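You operate a simulated robot arm through the tools that you are given. There is no shell and no other tool. Be economical: measure what you need, move in short steps, check, and stop when the job is done.

You are at the controls of a simulated robot arm. One attempt, no reset.

TASK
Draw a cup of whey from vat 3 and swing it to SEAT.
Fine: wind the cup UP before swinging; leave the teal switch, the grey button and the ribbed cups.

The check looks at the end state, three seconds after you hand in, the way a careful person would. Anything else that was tipped, shoved, dropped, spilled or broken makes it a failure.

THE ROBOT
A 7-joint arm with a two-finger parallel gripper, fixed in place. Base frame: the origin is at the foot of the arm, x ahead of it, y to its left, z up. Readings come in mm, degrees, newtons and seconds.
With the tool pointing down near the work surface it reaches from about 240 to 680 mm from the base axis. Its first joint turns from -66.0 to 66.0 degrees. Payload 2.4 kg.
The TCP is the grasp point between the finger pads, 30 mm short of the fingertips. In the tool frame z runs along the fingers and y along their closing line. The gripper opens to 94 mm. The fingers are 28 mm wide and 10 mm thick; the gripper's body (50 by 96 mm) begins 55 mm behind the TCP.
Orientation is told as [roll, pitch, yaw] about the base's x, y, z axes, in that order, counted from this pose: with the fingers straight down and closing along the base's y, the tool's x points along the base's -x, its y along +y and its z along -z.

THE INTERFACE
- The arm moves only by the tool play_rows. Its argument "targets" is one flat list of numbers, 7 for each row, row after row: the shift along the tool's x, y, z in cm, then the turn, a rotation vector about the tool's x, y, z in rad, then the finger opening in cm, from 0 to 9.4. In form: [dx, dy, dz, wx, wy, wz, jaw, dx, dy, dz, wx, wy, wz, jaw, ...]. A call has 1 to 8 rows; each row is the pose to reach, as a shift and turn from the pose commanded when the call began, along the tool's axes at that moment. Each row takes 0.2 s and may step no farther than 50 mm and 8.6 degrees from the row before; otherwise, or with a gripper value out of range, the whole call is refused. A pose out of reach is approached as far as the arm can. The call stops where the force on the tool passes 50 N (or 10 N more than at its start, if that is more) or the arm is blocked; 0.2 s more then pass. Each finger travels about 153 mm/s and halts on what it meets, pressing with about 44 N; the grip force reading is that of the motor and also rises with nothing between the fingers. The clock runs only during rows and for 0.2 s after the last one: add rows that repeat a pose to give the fingers time. It gives the time, the measured TCP pose, the force on the tool (base axes), the opening and the grip force at its end, in the units of the frame above (readings bear some noise), with the torque about the TCP (base axes, N m) and any sound that the robot's microphone picked up, and new pictures: "views" is both (left out), scene, wrist or none.
- Cameras (640 x 400 px; columns grow to the right, rows downward): "scene" is fixed at [8.4, 458.6, 1441.6]; the picture's right is [-0.94, -0.33, 0.00], its down [-0.20, 0.57, -0.79] and it looks along [0.27, -0.75, -0.61] (base axes); focal length 221 px, centre (320, 200). "wrist" rides on the gripper at [76, 14, -103] in the tool frame; the picture's right is [-0.18, 0.98, 0.00], its down [-0.75, -0.14, -0.64] and it looks along [-0.63, -0.12, 0.77] (tool axes); focal length 243 px, centre (320, 200).
- point_at(camera, pixels): for up to 12 pixels [column, row] of the newest picture of that camera ("zoom" is the newest enlarged one), the place [x, y, z] in the base frame of the surface seen there, good to about 3 mm. It takes no simulated time.
- close_up(camera, box): a new picture of the part [left, top, right, bottom] of that camera's present view, enlarged. It takes no simulated time.
- hand_in(): hands the job in; it is judged then, once.

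Go step by step. Measure first, check grasps and placings, and put right what went wrong. The budget is 80 turns and 200 pictures, counting those below and the enlarged ones. Unless the task says otherwise, let go and move clear before handing in, and close with one line.

The tools are called as name(argument=value, ...) on one line, values as JSON. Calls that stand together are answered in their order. play_rows: Moves the arm, as the interface text tells. Its arguments: {"type":"object","properties":{"targets":{"type":"array","items":{"type":"number"}},"views":{"type":"string","enum":["both","scene","wrist","none"]}},"required":["targets"]} The other tools are called the same way: point_at (camera, pixels) gives the place of the surface under pixels of a picture; close_up (camera, box) takes an enlarged picture of a part of a camera's view; hand_in () hands the job in.

At the start:

```text
t: 0.0
position: [295.8, 190.3, 1263.2]
tool_rot: [0.0, 0.0, 0.0]
ft_force: [0.3, -0.5, 0.7]
moment: [0.01, 0.01, 0.0]
grip_width: 94.0
gripper_force: 0.1
```

scene: 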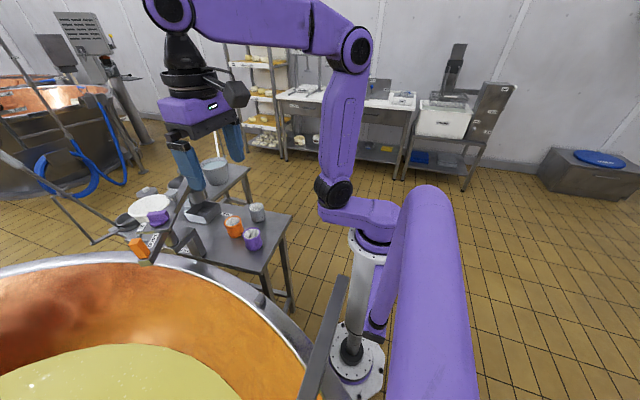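
wrist: 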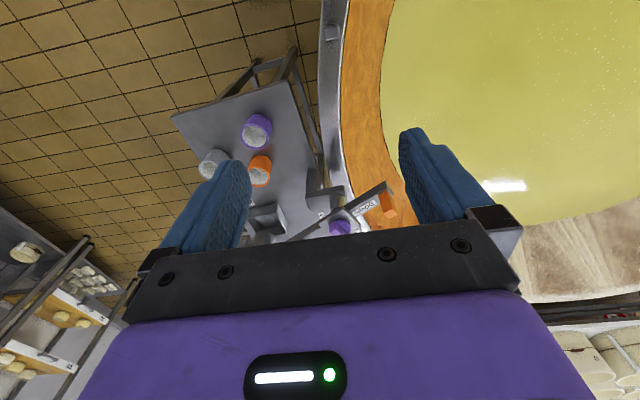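

The scene shows a table with cups around (240,225), and some boom with labels around (150,240) at the vat rim. I'll enlarge these areas first.

close_up(camera="scene", box=[100, 160, 300, 285])

close_up(camera="wrist", box=[180, 80, 420, 240])

close_up(camera="scene", box=[0, 0, 200, 125])

```text
3.20 times, centred on (200, 222) of scene
```

zoom: 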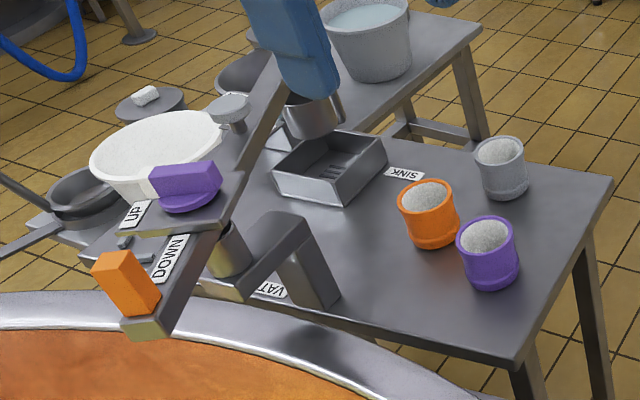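

```text
2.50 times, centred on (300, 160) of wrist
```

zoom: 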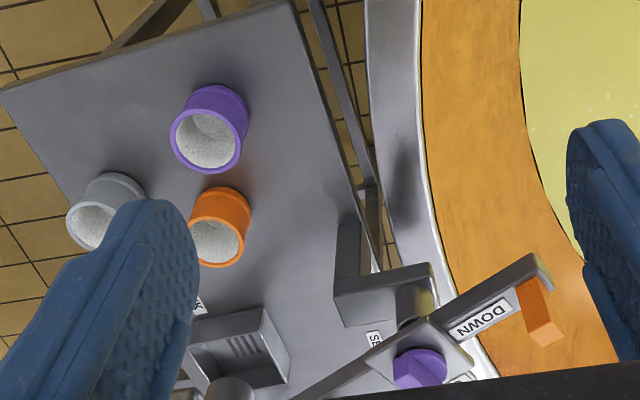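

```text
3.20 times, centred on (100, 62) of scene
```

zoom: 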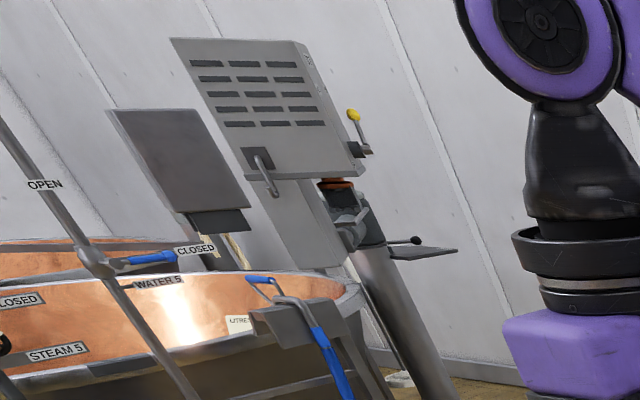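

I see a boom with an orange handle, a purple knob with UP/DOWN, and labels SINK and VAT. I'll enlarge further and measure points.

close_up(camera="scene", box=[120, 180, 216, 264])

close_up(camera="wrist", box=[290, 170, 420, 250])

point_at(camera="scene", pixels=[[135, 243], [140, 255], [158, 213], [158, 218], [172, 222], [172, 250], [190, 235], [184, 251], [172, 196], [186, 180], [152, 205], [204, 216]])

```text
4.76 times, centred on (168, 222) of scene
```

zoom: 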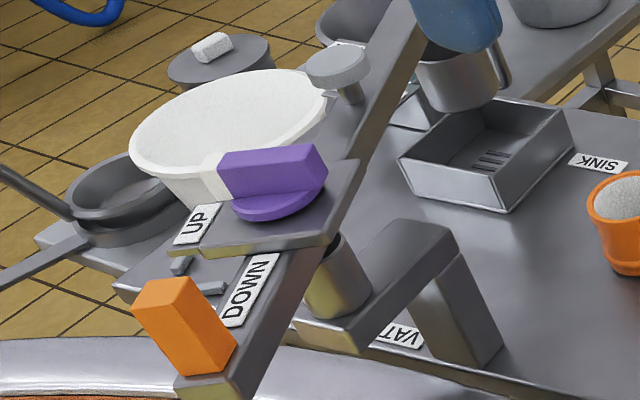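

```text
4.92 times, centred on (355, 210) of wrist
```

zoom: 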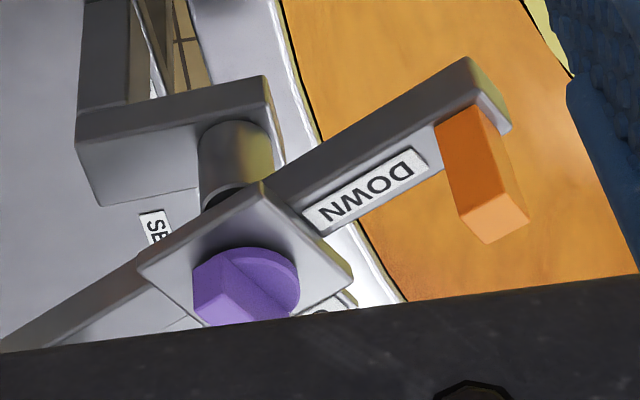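

```text
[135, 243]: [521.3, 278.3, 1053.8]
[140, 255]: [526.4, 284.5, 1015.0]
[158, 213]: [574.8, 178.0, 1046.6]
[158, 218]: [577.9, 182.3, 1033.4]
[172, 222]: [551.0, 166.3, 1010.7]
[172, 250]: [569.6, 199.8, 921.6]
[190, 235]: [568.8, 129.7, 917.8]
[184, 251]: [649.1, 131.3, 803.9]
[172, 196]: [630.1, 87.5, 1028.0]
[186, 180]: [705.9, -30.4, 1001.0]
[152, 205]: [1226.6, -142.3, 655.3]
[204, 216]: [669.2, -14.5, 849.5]
```

Mechanism's boom sits at z≈1010–1050, well below the fingers. I'll move the gripper forward to see the mechanism and the labels in the wrist view.

play_rows(targets=[-4, -1, -1, 0, 0, 0, 9.4, -8, -2, -2, 0, 0, 0, 9.4, -12, -3, -3, 0, 0, 0, 9.4, -16, -4, -3, 0, 0, 0, 9.4, -20, -5, -3, 0, 0, 0, 9.4])

```text
t: 1.2
position: [495.0, 140.8, 1290.8]
tool_rot: [0.0, 0.1, 0.1]
ft_force: [0.0, -0.1, 1.2]
moment: [0.02, 0.0, 0.0]
grip_width: 94.0
gripper_force: 0.1
```

scene: 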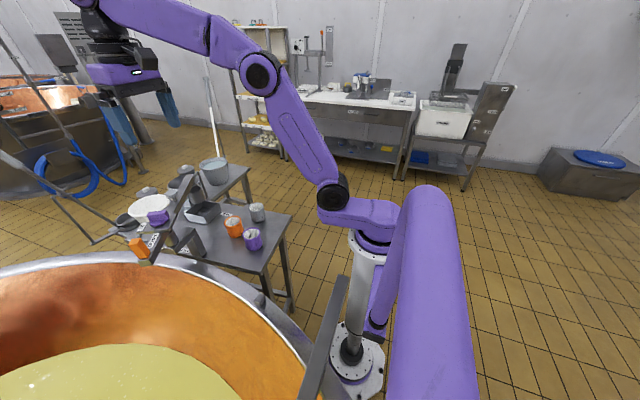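
wrist: 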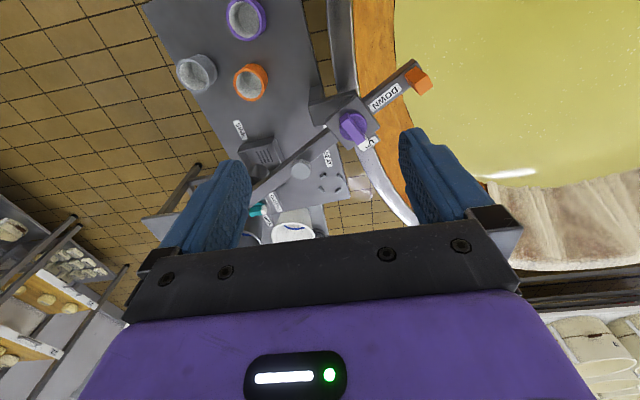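

close_up(camera="wrist", box=[220, 60, 440, 245])

close_up(camera="scene", box=[100, 150, 260, 270])

close_up(camera="wrist", box=[230, 110, 380, 245])

```text
2.16 times, centred on (330, 152) of wrist
```

zoom: 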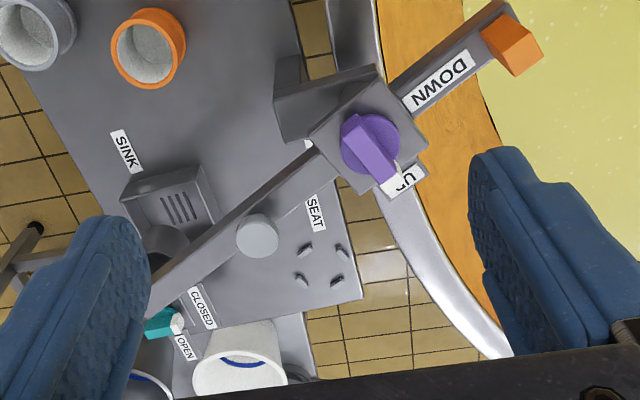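

```text
3.33 times, centred on (180, 210) of scene
```

zoom: 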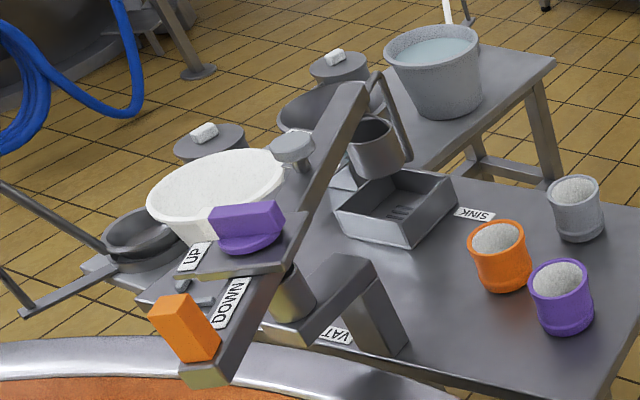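

```text
2.96 times, centred on (305, 178) of wrist
```

zoom: 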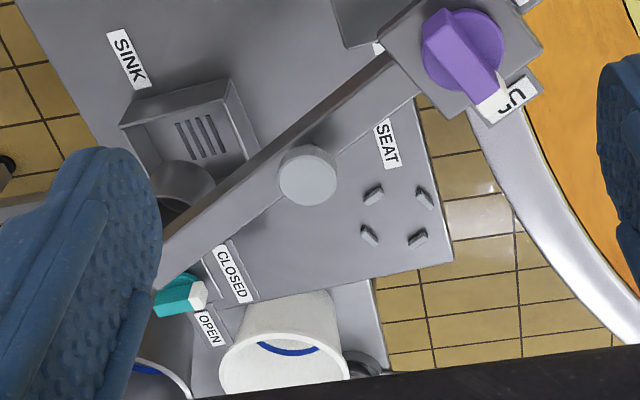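

The orange handle swings the boom; the purple knob points to UP; the cup hangs near SINK. I'll measure boom and stations.

point_at(camera="wrist", pixels=[[420, 80], [411, 68], [343, 128], [355, 127], [361, 143], [301, 169], [265, 192], [282, 196], [326, 158], [328, 183], [238, 129], [260, 152]])

point_at(camera="scene", pixels=[[208, 184], [204, 196], [213, 170], [203, 178], [154, 240], [148, 264], [189, 189], [202, 204], [184, 251], [167, 239], [192, 230], [179, 235]])

close_up(camera="scene", box=[0, 220, 320, 400])

```text
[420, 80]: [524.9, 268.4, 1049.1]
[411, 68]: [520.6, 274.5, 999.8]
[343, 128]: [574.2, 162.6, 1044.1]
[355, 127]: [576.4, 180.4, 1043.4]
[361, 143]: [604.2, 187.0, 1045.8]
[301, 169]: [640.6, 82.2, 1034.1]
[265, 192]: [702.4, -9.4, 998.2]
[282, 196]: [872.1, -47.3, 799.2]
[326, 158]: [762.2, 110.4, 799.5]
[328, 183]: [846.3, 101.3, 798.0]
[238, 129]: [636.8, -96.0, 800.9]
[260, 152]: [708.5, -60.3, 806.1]
```

```text
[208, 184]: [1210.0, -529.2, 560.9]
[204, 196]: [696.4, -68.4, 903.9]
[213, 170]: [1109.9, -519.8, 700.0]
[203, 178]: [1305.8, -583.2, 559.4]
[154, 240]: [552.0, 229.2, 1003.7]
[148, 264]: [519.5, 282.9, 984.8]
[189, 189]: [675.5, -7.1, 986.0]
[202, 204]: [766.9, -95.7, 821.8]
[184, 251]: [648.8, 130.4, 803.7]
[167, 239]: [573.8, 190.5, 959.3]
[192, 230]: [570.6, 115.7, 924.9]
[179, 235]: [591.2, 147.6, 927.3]
```

```text
2.00 times, centred on (160, 310) of scene
```

zoom: 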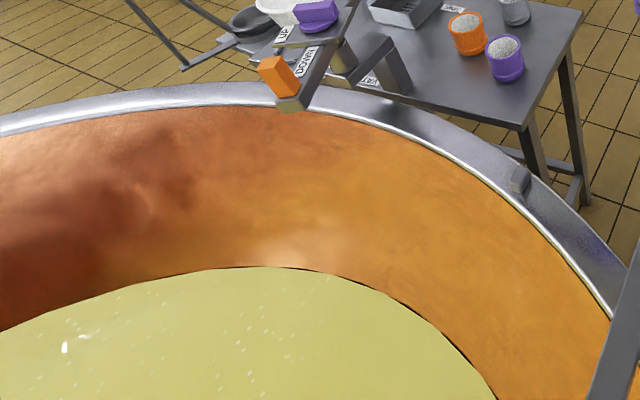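

Pivot lies about (575,170), handle about (523,277), knob pointer toward UP. I'll zoom on handle and knob and measure precisely.

close_up(camera="wrist", box=[330, 50, 442, 155])

point_at(camera="scene", pixels=[[128, 360], [60, 380], [170, 280], [100, 265], [180, 265], [60, 268]])

```text
3.81 times, centred on (386, 102) of wrist
```

zoom: 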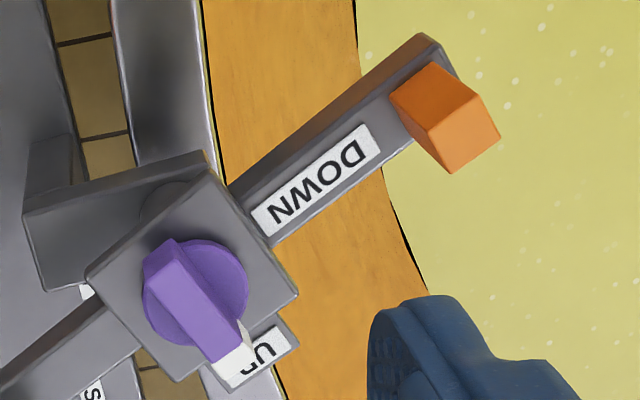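

```text
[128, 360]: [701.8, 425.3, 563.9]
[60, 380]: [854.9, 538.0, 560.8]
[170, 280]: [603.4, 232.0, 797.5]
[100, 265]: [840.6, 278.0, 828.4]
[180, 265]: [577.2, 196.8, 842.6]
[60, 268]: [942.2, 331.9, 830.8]
```

point_at(camera="zoom", pixels=[[465, 130], [425, 125], [445, 165], [492, 138], [475, 105], [150, 265], [175, 250], [245, 345], [215, 345], [165, 275], [225, 255], [235, 372]])

point_at(camera="zoom", pixels=[[200, 170], [95, 280], [180, 378], [293, 295], [420, 40], [450, 60], [415, 85], [250, 210], [275, 235], [340, 150], [265, 350], [300, 340]])

```text
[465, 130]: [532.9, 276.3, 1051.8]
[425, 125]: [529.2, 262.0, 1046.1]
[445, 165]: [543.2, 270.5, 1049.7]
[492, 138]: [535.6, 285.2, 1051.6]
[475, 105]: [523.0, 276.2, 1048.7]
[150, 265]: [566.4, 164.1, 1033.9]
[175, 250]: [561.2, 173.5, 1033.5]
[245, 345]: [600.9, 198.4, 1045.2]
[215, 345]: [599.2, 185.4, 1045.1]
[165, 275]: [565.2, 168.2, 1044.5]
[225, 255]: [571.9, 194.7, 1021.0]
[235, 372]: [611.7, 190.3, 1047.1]
```

```text
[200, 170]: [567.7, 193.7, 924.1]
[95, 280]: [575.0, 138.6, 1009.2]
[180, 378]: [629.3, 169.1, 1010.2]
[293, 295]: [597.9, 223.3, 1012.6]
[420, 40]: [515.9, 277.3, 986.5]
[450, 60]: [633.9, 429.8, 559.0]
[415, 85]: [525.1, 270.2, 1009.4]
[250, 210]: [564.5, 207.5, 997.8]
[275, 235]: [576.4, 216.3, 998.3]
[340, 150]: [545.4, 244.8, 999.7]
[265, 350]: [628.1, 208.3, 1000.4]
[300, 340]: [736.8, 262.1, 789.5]
```

Handle centre ≈(532,274), knob/pivot ≈(586,181). I'll measure the whey edge and the seat pegs, to know target boom angles.

point_at(camera="wrist", pixels=[[396, 40], [394, 15], [404, 122], [388, 40], [323, 172], [340, 175], [321, 190], [338, 192], [350, 60], [335, 40], [385, 195], [410, 220]])

point_at(camera="scene", pixels=[[208, 171], [206, 175], [198, 173], [204, 187], [195, 188], [200, 200], [186, 196], [215, 183], [260, 345], [240, 330], [130, 345], [300, 350]])

close_up(camera="scene", box=[165, 160, 235, 215])

```text
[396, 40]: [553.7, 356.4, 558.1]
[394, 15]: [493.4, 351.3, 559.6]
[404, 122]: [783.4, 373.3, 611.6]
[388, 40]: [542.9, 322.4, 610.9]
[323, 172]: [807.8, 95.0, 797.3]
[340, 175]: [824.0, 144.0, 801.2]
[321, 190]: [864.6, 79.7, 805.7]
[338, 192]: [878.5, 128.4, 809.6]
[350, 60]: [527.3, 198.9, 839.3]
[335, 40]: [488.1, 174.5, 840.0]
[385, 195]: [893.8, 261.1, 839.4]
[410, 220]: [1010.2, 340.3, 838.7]
```

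```text
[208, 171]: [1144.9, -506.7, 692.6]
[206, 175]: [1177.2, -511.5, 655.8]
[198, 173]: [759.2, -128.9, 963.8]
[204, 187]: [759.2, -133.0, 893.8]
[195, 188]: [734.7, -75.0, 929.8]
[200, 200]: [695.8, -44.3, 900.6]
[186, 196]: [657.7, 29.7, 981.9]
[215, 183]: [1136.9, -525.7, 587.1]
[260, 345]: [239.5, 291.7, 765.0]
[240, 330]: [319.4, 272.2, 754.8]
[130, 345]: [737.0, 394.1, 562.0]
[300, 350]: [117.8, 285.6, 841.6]
```

```text
7.27 times, centred on (200, 188) of scene
```

zoom: 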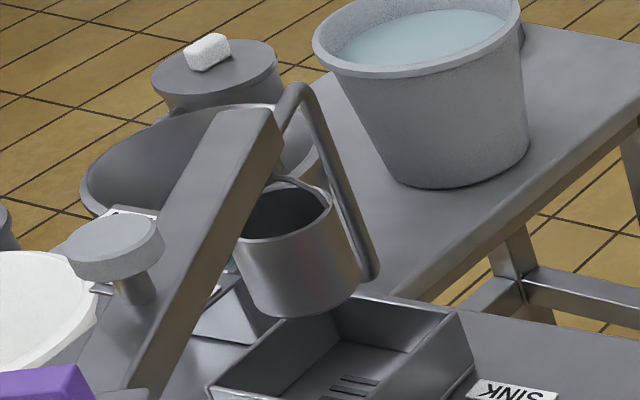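

Seat centre ≈(844,112), cup radius ≈267 mm about the pivot; the whey begins near y≈356, so a boom angle of about +90° puts the cup over the vat. I'll move over the handle with yaw −60°.

play_rows(targets=[-0.53, 1.9, 1.5, 0, 0, 0.1496, 5, -1.06, 3.8, 3, 0, 0, 0.2992, 5, -1.59, 5.7, 5, 0, 0, 0.4488, 5, -2.12, 7.6, 7, 0, 0, 0.5984, 5, -2.65, 9.5, 9, 0, 0, 0.748, 5, -3.18, 11.4, 11, 0, 0, 0.8976, 5, -3.7, 13.3, 13, 0, 0, 1.0472, 5, -3.7, 13.3, 13, 0, 0, 1.0472, 5])

```text
t: 3.0
position: [533.5, 275.3, 1160.3]
tool_rot: [0.0, 0.1, -60.2]
ft_force: [-0.2, -0.5, 0.5]
moment: [-0.01, 0.03, -0.02]
grip_width: 49.8
gripper_force: 0.1
```

scene: 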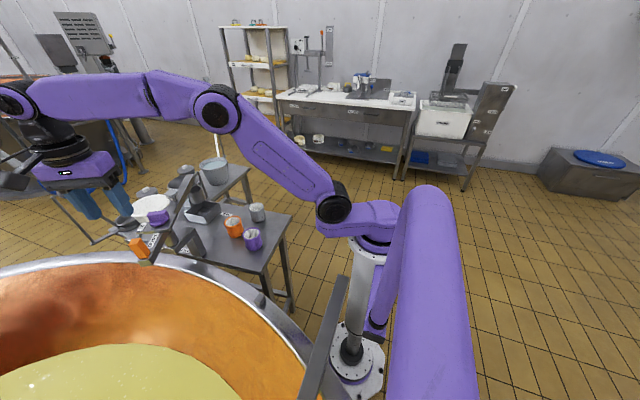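
wrist: 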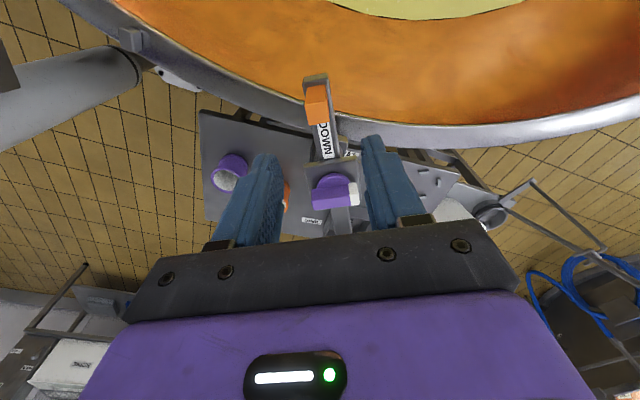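

The handle (317,103) lies along the tool's -x view line and centred between the fingers. Re-measure quickly from this view, then descend.

close_up(camera="wrist", box=[270, 60, 390, 230])

point_at(camera="wrist", pixels=[[308, 98], [326, 98], [309, 122], [325, 122], [317, 118], [316, 110]])

```text
2.35 times, centred on (330, 145) of wrist
```

zoom: 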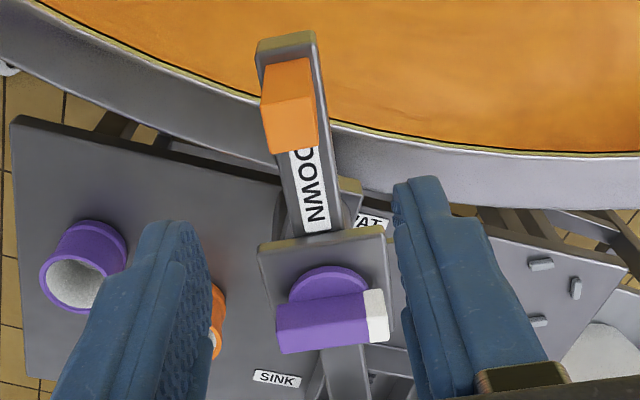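

```text
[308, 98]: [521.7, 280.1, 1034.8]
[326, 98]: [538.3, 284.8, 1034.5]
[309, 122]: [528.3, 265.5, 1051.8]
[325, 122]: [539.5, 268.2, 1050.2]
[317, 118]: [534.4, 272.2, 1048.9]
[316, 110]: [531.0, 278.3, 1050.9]
```

Handle centre (533,275) confirmed. Descending to z≈1042 with the jaw at 5 cm, then narrowing.

play_rows(targets=[0, 0, 3, 0, 0, 0, 5, 0, 0, 6, 0, 0, 0, 5, 0, 0, 9, 0, 0, 0, 5, 0, 0, 11.8, 0, 0, 0, 5, 0, 0, 11.8, 0, 0, 0, 5])

```text
t: 4.2
position: [532.1, 274.2, 1041.8]
tool_rot: [-0.1, 0.0, -60.0]
ft_force: [0.4, 0.9, 0.1]
moment: [0.02, 0.0, -0.01]
grip_width: 50.2
gripper_force: 0.0
```

scene: 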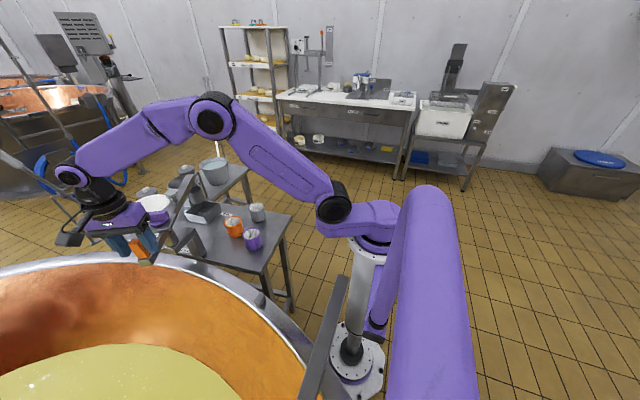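
wrist: 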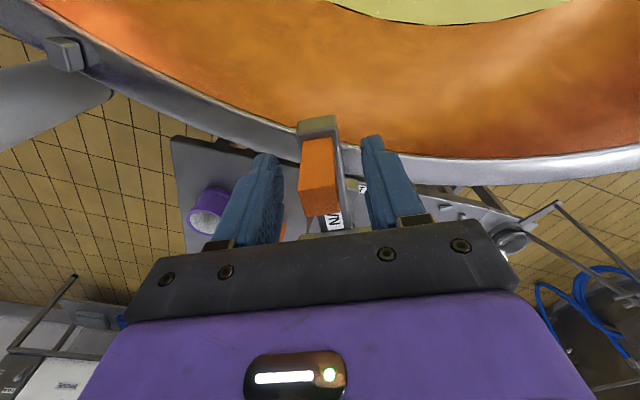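

The handle stands between the fingers. Closing on it to find its width.

play_rows(targets=[0, 0, 0, 0, 0, 0, 2.6, 0, 0, 0, 0, 0, 0, 1.0, 0, 0, 0, 0, 0, 0, 1.0], views="wrist")

```text
t: 5.0
position: [530.7, 273.2, 1041.0]
tool_rot: [-0.1, 0.1, -60.1]
ft_force: [-3.8, -2.0, -1.2]
moment: [0.11, -0.4, -0.02]
grip_width: 21.1
gripper_force: 45.4
```

wrist: 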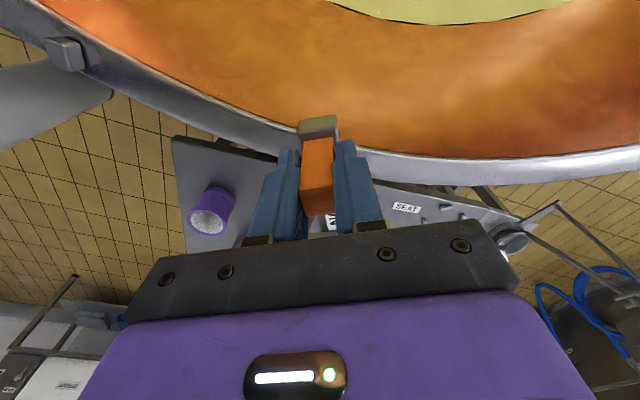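

The handle is 21 mm wide and centred. With the jaw at 2.5 cm as a loose cage, I'll swing a first 20° counter-clockwise about the pivot.

play_rows(targets=[0, 0, 0, 0, 0, 0, 2.5, -0.015, -0.56, 0, 0, 0, -0.0524, 2.5, -0.104, -1.489, 0, 0, 0, -0.1396, 2.5, -0.318, -2.589, 0, 0, 0, -0.2443, 2.5, -0.645, -3.66, 0, 0, 0, -0.3491, 2.5])

```text
t: 6.2
position: [505.8, 249.5, 1046.4]
tool_rot: [0.0, 0.0, -39.9]
ft_force: [0.6, 0.8, 0.0]
moment: [0.01, 0.02, -0.04]
grip_width: 25.0
gripper_force: 0.4
```

scene: 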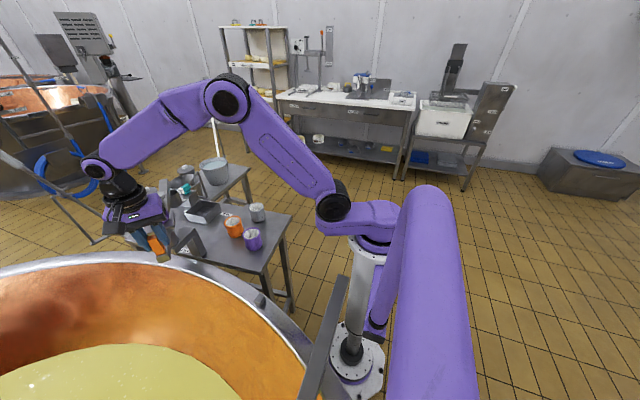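
wrist: 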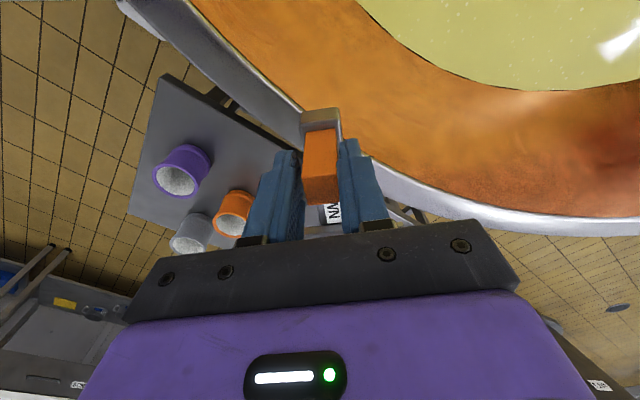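

The boom followed freely with no force. Continuing 48° further.

play_rows(targets=[-0.0586, -1.118, 0.1, 0, 0, -0.1047, 2.5, -0.234, -2.225, 0.2, 0, 0, -0.2094, 2.5, -0.524, -3.306, 0.2, 0, 0, -0.3142, 2.5, -0.925, -4.352, 0.2, 0, 0, -0.4189, 2.5, -1.434, -5.35, 0.2, 0, 0, -0.5236, 2.5, -2.044, -6.289, 0.2, 0, 0, -0.6283, 2.5, -2.748, -7.16, 0.2, 0, 0, -0.733, 2.5, -3.54, -7.952, 0.2, 0, 0, -0.8378, 2.5])

```text
t: 8.0
position: [480.6, 165.7, 1041.7]
tool_rot: [0.0, -0.1, 8.2]
ft_force: [-0.3, 0.3, -0.2]
moment: [-0.01, 0.02, 0.0]
grip_width: 24.9
gripper_force: 0.1
```

scene: 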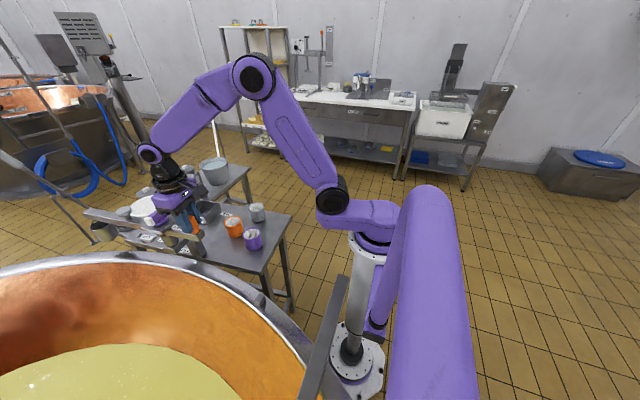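
wrist: 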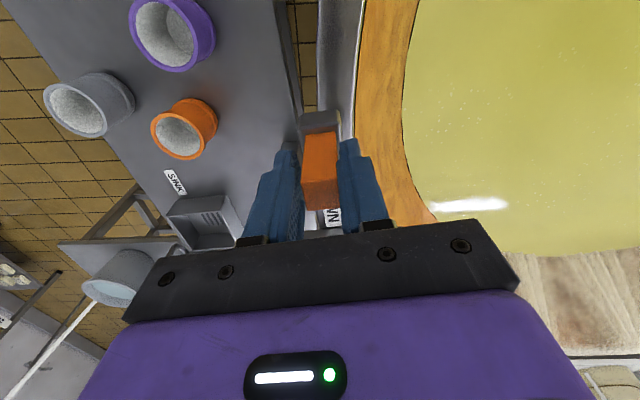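

Following well (boom now ≈+8°). Another 48°.

play_rows(targets=[-0.0586, -1.118, 0, 0, 0, -0.1047, 2.5, -0.234, -2.225, 0, 0, 0, -0.2094, 2.5, -0.524, -3.306, 0, 0, 0, -0.3142, 2.5, -0.925, -4.352, 0, 0, 0, -0.4189, 2.5, -1.434, -5.35, 0, 0, 0, -0.5236, 2.5, -2.044, -6.289, 0, 0, 0, -0.6283, 2.5, -2.748, -7.16, 0, 0, 0, -0.733, 2.5, -3.54, -7.952, 0, 0, 0, -0.8378, 2.5])

```text
t: 9.8
position: [526.0, 93.2, 1043.3]
tool_rot: [0.0, -0.1, 56.1]
ft_force: [-1.1, -0.3, -0.4]
moment: [-0.01, 0.04, 0.0]
grip_width: 25.5
gripper_force: 0.0
```

scene: 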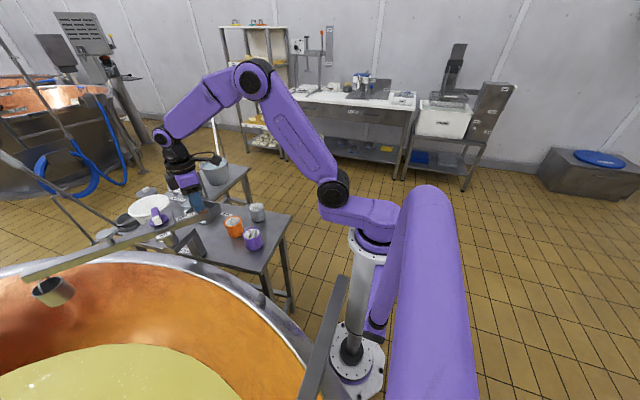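
wrist: 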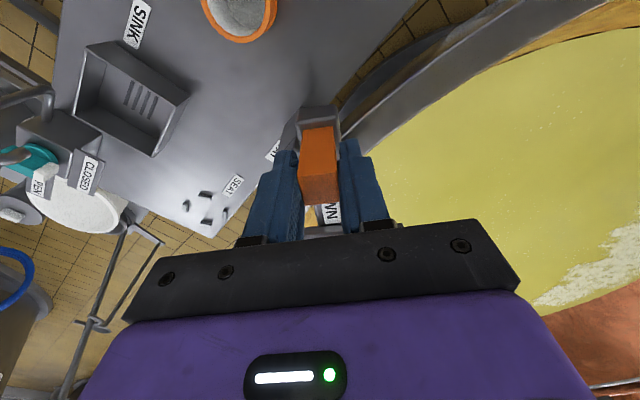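

The cup (52,290) is now over the vat near its wall. A further 30° gives clear room.

play_rows(targets=[-0.0586, -1.118, 0, 0, 0, -0.1047, 2.5, -0.234, -2.225, 0, 0, 0, -0.2094, 2.5, -0.524, -3.306, 0, 0, 0, -0.3142, 2.5, -0.925, -4.352, 0, 0, 0, -0.4189, 2.5, -1.434, -5.35, 0, 0, 0, -0.5236, 2.5, -1.434, -5.35, 0, 0, 0, -0.5236, 2.5])

```text
t: 11.2
position: [577.2, 75.3, 1042.9]
tool_rot: [0.0, 0.0, 86.2]
ft_force: [0.0, -0.4, 0.0]
moment: [0.0, 0.03, 0.02]
grip_width: 25.3
gripper_force: 0.6
```

scene: 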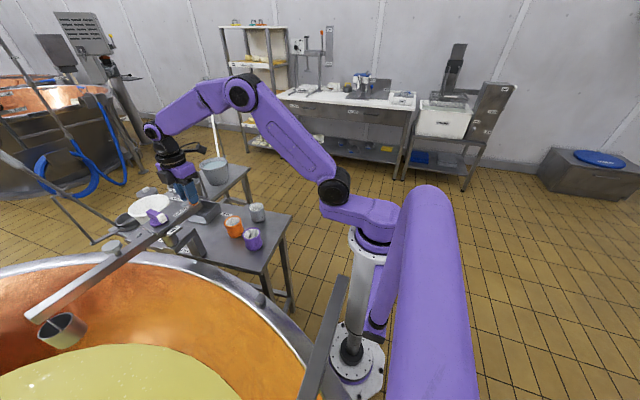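
wrist: 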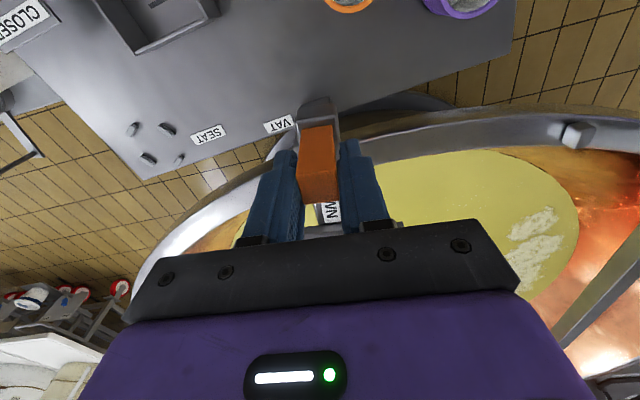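

Boom at ≈+86°, cup at scene (62,330). I'll open the jaw and rise, then look at knob and cup.

play_rows(targets=[0, 0, 0, 0, 0, 0, 5, 0, 0, -4, 0, 0, 0, 5, 0, 0, -8, 0, 0, 0, 5, 0, 0, -12, 0, 0, 0, 5, 3, 0, -14, 0, 0, 0, 5, 3, 0, -14, 0, 0, 0, 5])

close_up(camera="scene", box=[10, 180, 230, 360])

close_up(camera="wrist", box=[240, 60, 400, 240])

```text
t: 12.6
position: [578.1, 44.1, 1184.0]
tool_rot: [0.1, 0.1, 86.0]
ft_force: [0.5, 1.2, 0.1]
moment: [0.01, -0.01, 0.0]
grip_width: 50.1
gripper_force: 0.1
```

scene: 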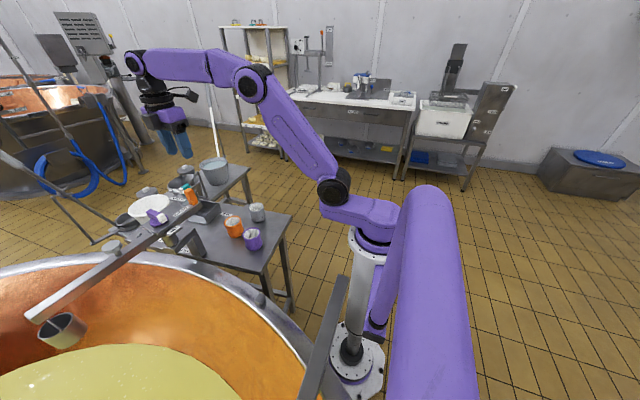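
wrist: 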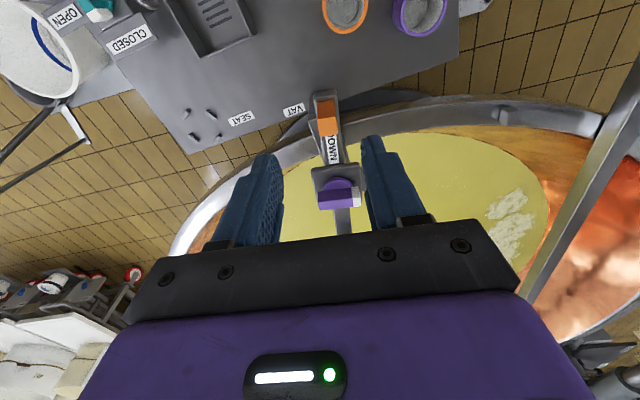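

```text
2.22 times, centred on (120, 270) of scene
```

zoom: 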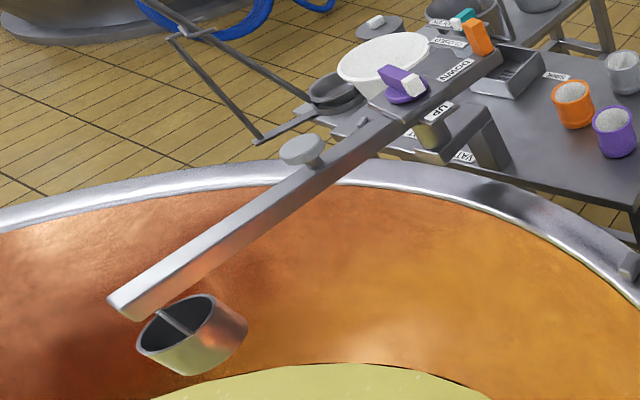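

```text
2.22 times, centred on (320, 150) of wrist
```

zoom: 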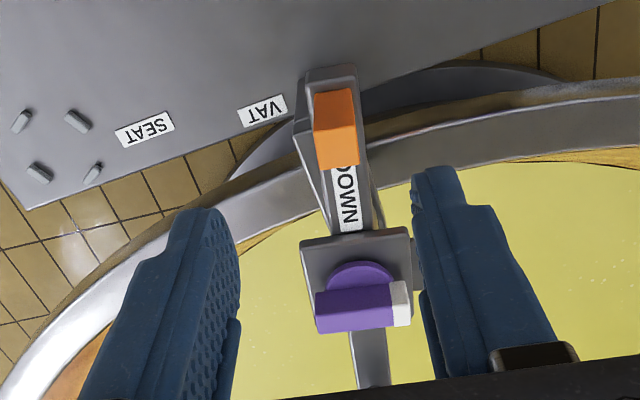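

Boom stayed at ≈86°. Measuring the knob bar and the handle now.

point_at(camera="zoom", pixels=[[318, 298], [405, 290], [318, 325], [408, 322], [362, 308], [400, 305], [305, 245], [408, 232], [338, 140], [345, 265]])

point_at(camera="scene", pixels=[[62, 335], [50, 337], [80, 325], [70, 350], [40, 320], [112, 247], [152, 214], [163, 217], [158, 225], [150, 225], [192, 198]])

```text
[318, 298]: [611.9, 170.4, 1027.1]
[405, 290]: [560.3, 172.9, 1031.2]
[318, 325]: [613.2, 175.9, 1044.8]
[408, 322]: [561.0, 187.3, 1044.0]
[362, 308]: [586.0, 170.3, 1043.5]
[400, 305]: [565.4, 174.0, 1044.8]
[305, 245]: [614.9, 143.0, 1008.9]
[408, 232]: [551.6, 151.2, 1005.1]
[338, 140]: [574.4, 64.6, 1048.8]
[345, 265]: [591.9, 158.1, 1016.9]
```

```text
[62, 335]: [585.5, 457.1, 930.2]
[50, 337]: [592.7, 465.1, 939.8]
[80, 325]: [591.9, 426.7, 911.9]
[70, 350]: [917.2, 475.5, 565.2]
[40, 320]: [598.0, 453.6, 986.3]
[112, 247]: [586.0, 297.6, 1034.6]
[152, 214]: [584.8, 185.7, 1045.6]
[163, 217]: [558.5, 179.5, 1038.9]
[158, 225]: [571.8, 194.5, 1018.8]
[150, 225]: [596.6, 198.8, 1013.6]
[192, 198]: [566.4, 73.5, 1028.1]
```

Knob bar centred at ≈(586,180), axis ≈176°, top z≈1045. I'll move above it and turn to yaw −4° so the fingers close across the bar.

play_rows(targets=[-1.7, 0.02, 0, 0, 0, 0.145, 5, -3.4, 0.04, 0, 0, 0, 0.29, 5, -5.1, 0.06, 0, 0, 0, 0.435, 5, -6.8, 0.08, 0, 0, 0, 0.58, 5, -8.5, 0.1, 0, 0, 0, 0.725, 5, -10.2, 0.12, 0, 0, 0, 0.87, 5, -11.9, 0.14, 0, 0, 0, 1.015, 5, -13.6, 0.15, 0, 0, 0, 1.16, 5], views="none")

```text
t: 14.4
position: [584.9, 181.1, 1184.3]
tool_rot: [0.0, -0.1, 19.4]
ft_force: [0.0, 0.0, 0.1]
moment: [-0.01, 0.01, 0.0]
grip_width: 49.9
gripper_force: 0.0
```

On position; finishing the turn and lowering a bit, then checking.

play_rows(targets=[0, 0, 2, 0, 0, 0.137, 5, 0, 0, 4, 0, 0, 0.273, 5, 0, 0, 6, 0, 0, 0.41, 5, 0, 0, 6, 0, 0, 0.41, 5])

close_up(camera="wrist", box=[240, 60, 400, 240])

```text
t: 15.4
position: [587.1, 179.8, 1123.4]
tool_rot: [0.1, 0.0, -4.1]
ft_force: [-0.3, 0.4, 1.0]
moment: [-0.02, -0.04, 0.0]
grip_width: 49.9
gripper_force: 0.1
```

scene: 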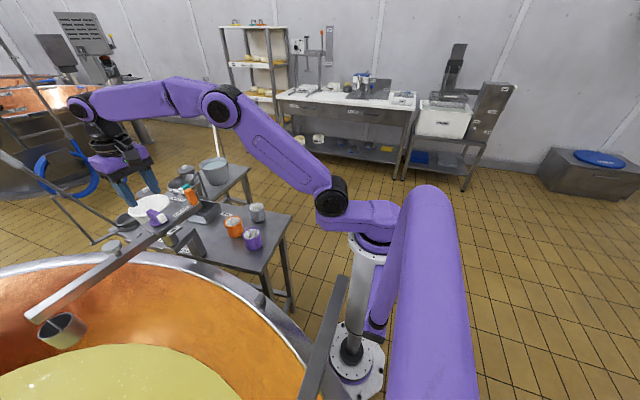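
wrist: 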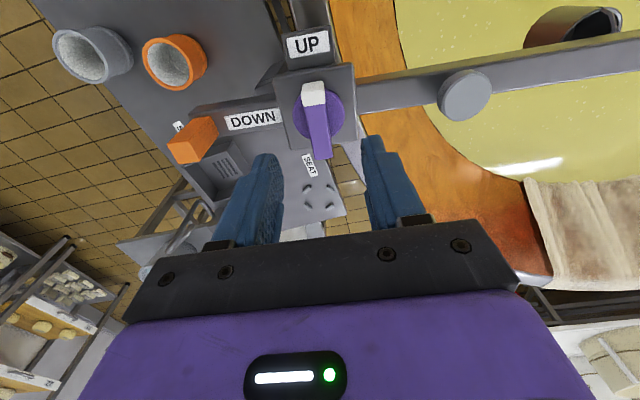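

```text
2.22 times, centred on (320, 150) of wrist
```

zoom: 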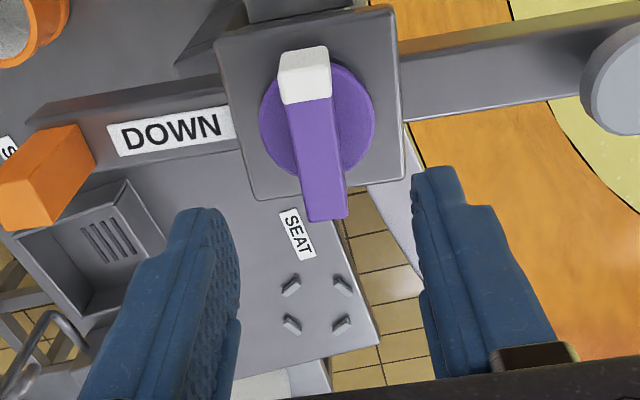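

point_at(camera="zoom", pixels=[[290, 110], [328, 110], [310, 60], [300, 190], [340, 190], [318, 150], [270, 120], [365, 120]])

```text
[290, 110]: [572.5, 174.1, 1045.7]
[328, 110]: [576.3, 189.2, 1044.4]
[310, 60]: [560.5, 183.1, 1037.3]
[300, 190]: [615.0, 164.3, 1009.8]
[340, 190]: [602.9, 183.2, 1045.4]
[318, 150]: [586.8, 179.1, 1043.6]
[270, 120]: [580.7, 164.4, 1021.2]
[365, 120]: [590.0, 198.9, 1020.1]
```

Bar centre (587,180) matches. Descend to z≈1055 and close.

play_rows(targets=[0, 0, 2.5, 0, 0, 0, 5, 0, 0, 5, 0, 0, 0, 5, 0, 0, 6.8, 0, 0, 0, 5, 0, 0, 6.8, 0, 0, 0, 3, 0, 0, 6.8, 0, 0, 0, 1, 0, 0, 6.8, 0, 0, 0, 1], views="wrist")

```text
t: 16.8
position: [585.3, 178.2, 1053.7]
tool_rot: [0.0, 0.0, -3.9]
ft_force: [-1.0, 1.2, -3.5]
moment: [0.03, -0.72, 0.06]
grip_width: 15.7
gripper_force: 45.1
```

wrist: 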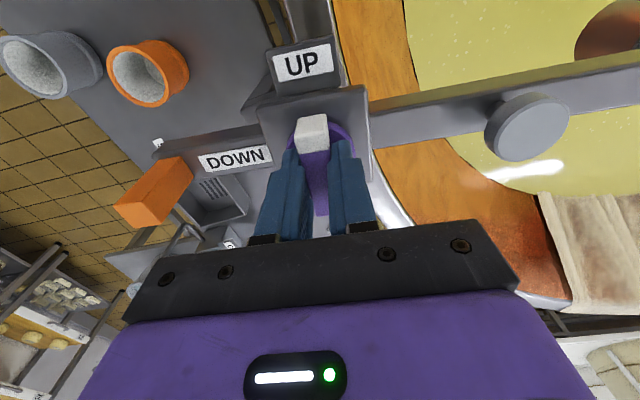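

Knob gripped (15.7 mm). Turning 24° toward DOWN as a test.

play_rows(targets=[0, 0, 0, 0, 0, -0.105, 1, 0, 0, 0, 0, 0, -0.21, 1, 0, 0, 0, 0, 0, -0.315, 1, 0, 0, 0, 0, 0, -0.42, 1])

```text
t: 17.8
position: [586.4, 177.5, 1053.2]
tool_rot: [0.0, 0.1, 19.8]
ft_force: [-0.4, -1.7, -9.8]
moment: [0.07, 0.04, -1.98]
grip_width: 23.4
gripper_force: 44.7
```

scene: 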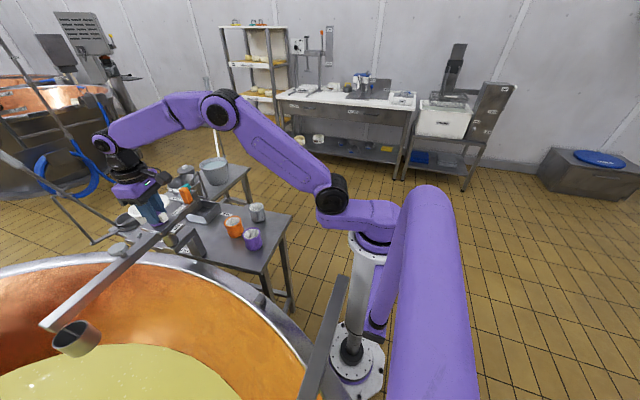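
wrist: 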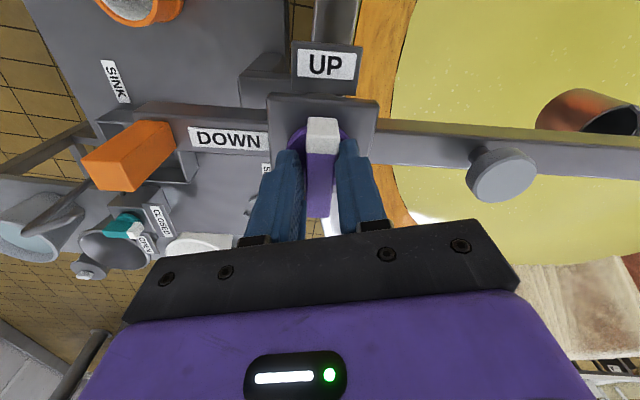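

The grip was wedged open and the boom itself turned (cup now at (75,340)), with 2 N·m and the pointer still at UP. I'll measure how far the boom and knob went.

point_at(camera="wrist", pixels=[[125, 155], [505, 160], [323, 130], [318, 165], [268, 97], [378, 102], [325, 65], [150, 140]])

close_up(camera="wrist", box=[230, 80, 410, 230])

close_up(camera="scene", box=[120, 180, 220, 260])

```text
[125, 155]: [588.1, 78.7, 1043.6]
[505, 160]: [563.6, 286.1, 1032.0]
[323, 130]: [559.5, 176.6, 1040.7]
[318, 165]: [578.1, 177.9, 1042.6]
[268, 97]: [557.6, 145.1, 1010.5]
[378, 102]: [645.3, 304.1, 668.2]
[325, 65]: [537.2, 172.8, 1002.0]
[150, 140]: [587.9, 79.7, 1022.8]
```

```text
2.67 times, centred on (320, 155) of wrist
```

zoom: 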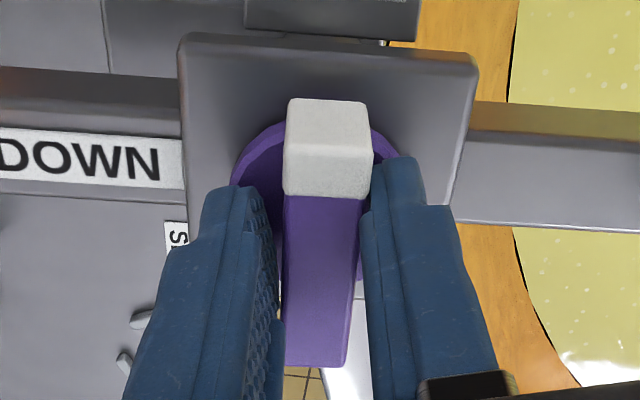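

```text
5.00 times, centred on (170, 220) of scene
```

zoom: 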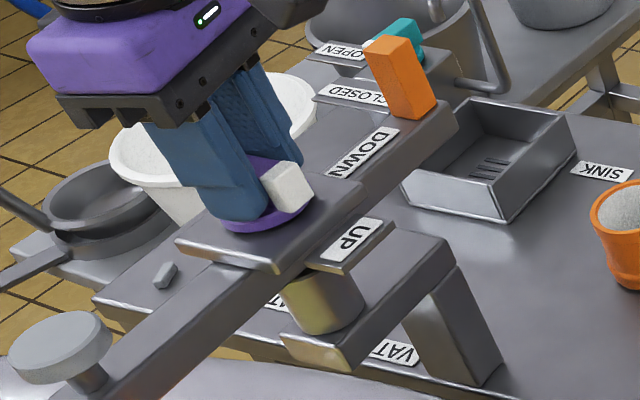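

The boom went to ≈97° and seems to rest on a stop; the pointer hasn't turned yet. I'll hold this pose for a while to see whether the knob creeps (slow winch).

play_rows(targets=[0, 0, 0, 0, 0, 0, 1, 0, 0, 0, 0, 0, 0, 1, 0, 0, 0, 0, 0, 0, 1, 0, 0, 0, 0, 0, 0, 1, 0, 0, 0, 0, 0, 0, 1, 0, 0, 0, 0, 0, 0, 1], views="wrist")

```text
t: 19.2
position: [585.1, 179.2, 1052.8]
tool_rot: [-0.1, 0.2, 20.0]
ft_force: [-5.4, -8.5, -14.8]
moment: [-0.07, 0.71, -1.7]
grip_width: 23.5
gripper_force: 44.8
```

wrist: 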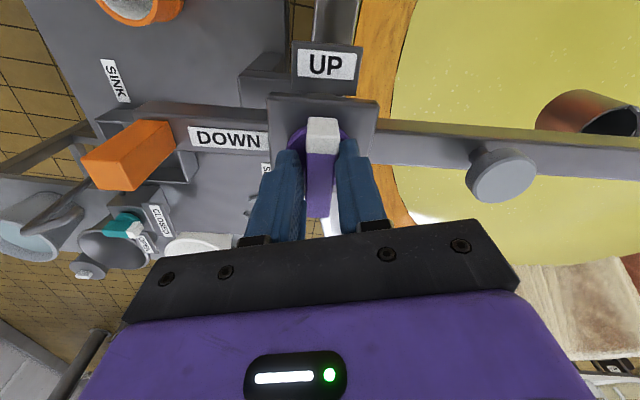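

Static at about 1.7 N·m. I'll turn back to the initial yaw to compare the torque the other way.

play_rows(targets=[0, 0, 0, 0, 0, 0.105, 1, 0, 0, 0, 0, 0, 0.21, 1, 0, 0, 0, 0, 0, 0.315, 1, 0, 0, 0, 0, 0, 0.42, 1, 0, 0, 0, 0, 0, 0.42, 1])

```text
t: 20.4
position: [586.2, 177.6, 1055.2]
tool_rot: [-0.1, -0.1, -4.0]
ft_force: [6.2, -15.1, -13.2]
moment: [-0.09, -0.75, 0.08]
grip_width: 15.9
gripper_force: 45.3
```

scene: 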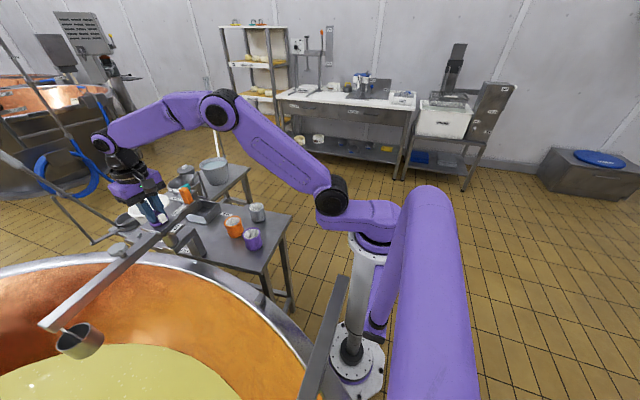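
wrist: 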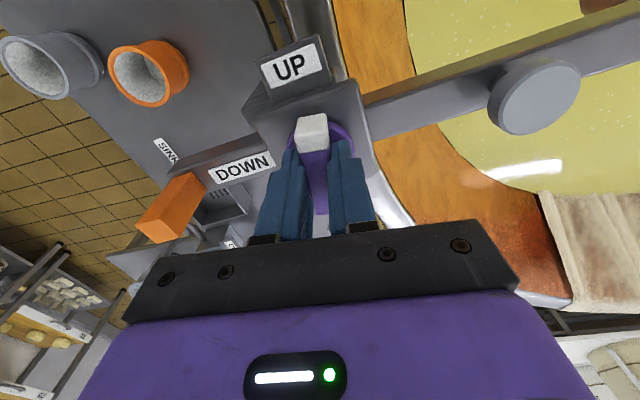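

The knob turned clockwise relative to the plate while the boom stayed (UP label tilted versus the pointer). So winding down is clockwise, maybe; check the cup.

close_up(camera="scene", box=[20, 260, 180, 380])

close_up(camera="wrist", box=[230, 30, 410, 230])

point_at(camera="scene", pixels=[[80, 340], [75, 352], [60, 338], [95, 335], [48, 325], [60, 310], [188, 196]])

point_at(camera="wrist", pixels=[[187, 180], [540, 95], [290, 67], [312, 128], [320, 160]])

```text
3.33 times, centred on (100, 320) of scene
```

zoom: 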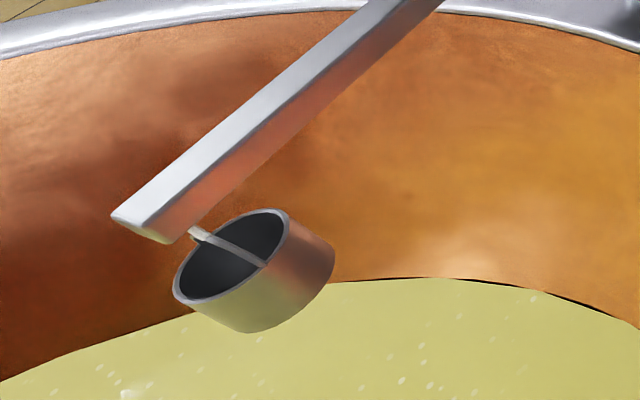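

```text
2.00 times, centred on (320, 130) of wrist
```

zoom: 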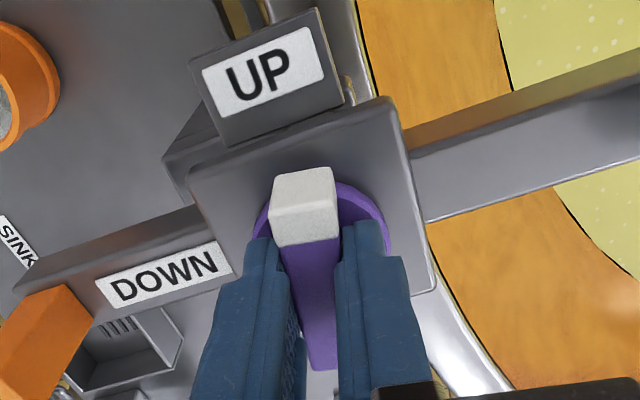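

```text
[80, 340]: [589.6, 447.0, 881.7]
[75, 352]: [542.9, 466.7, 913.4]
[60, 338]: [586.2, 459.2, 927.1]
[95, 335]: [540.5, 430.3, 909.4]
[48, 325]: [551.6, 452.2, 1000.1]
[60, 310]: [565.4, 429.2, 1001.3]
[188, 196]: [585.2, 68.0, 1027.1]
```

```text
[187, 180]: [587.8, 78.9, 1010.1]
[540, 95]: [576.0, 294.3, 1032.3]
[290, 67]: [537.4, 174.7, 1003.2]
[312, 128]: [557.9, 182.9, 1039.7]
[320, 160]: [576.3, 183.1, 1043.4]
```

The cup has dropped a bit on its wire, so clockwise lowers it. Continuing clockwise 40° in the same grip.

play_rows(targets=[0, 0, 0, 0, 0, 0.0873, 1, 0, 0, 0, 0, 0, 0.1745, 1, 0, 0, 0, 0, 0, 0.2618, 1, 0, 0, 0, 0, 0, 0.349, 1, 0, 0, 0, 0, 0, 0.4363, 1, 0, 0, 0, 0, 0, 0.5236, 1, 0, 0, 0, 0, 0, 0.6109, 1, 0, 0, 0, 0, 0, 0.6981, 1])

close_up(camera="scene", box=[20, 260, 180, 380])

```text
t: 22.2
position: [587.2, 178.9, 1054.4]
tool_rot: [0.1, -0.2, -44.2]
ft_force: [25.8, -11.2, -12.9]
moment: [-0.12, 0.18, 0.05]
grip_width: 15.8
gripper_force: 45.2
```

scene: 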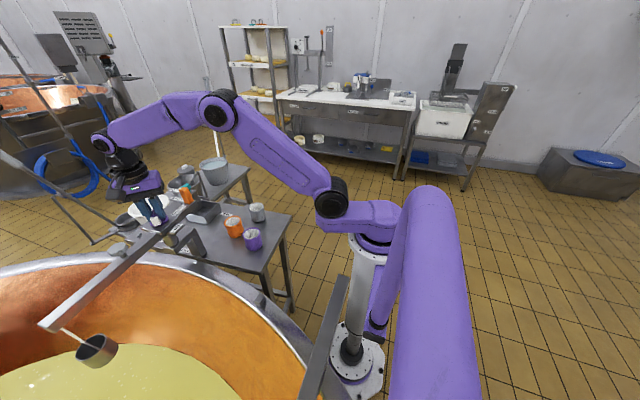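
wrist: 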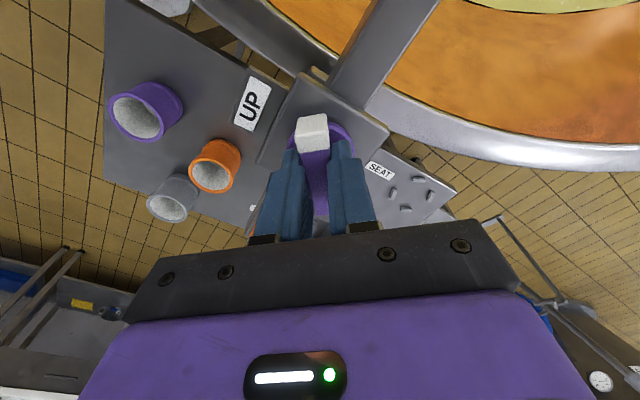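

```text
3.33 times, centred on (100, 320) of scene
```

zoom: 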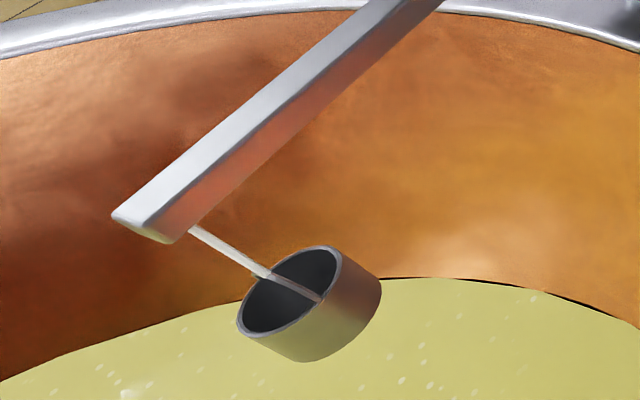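

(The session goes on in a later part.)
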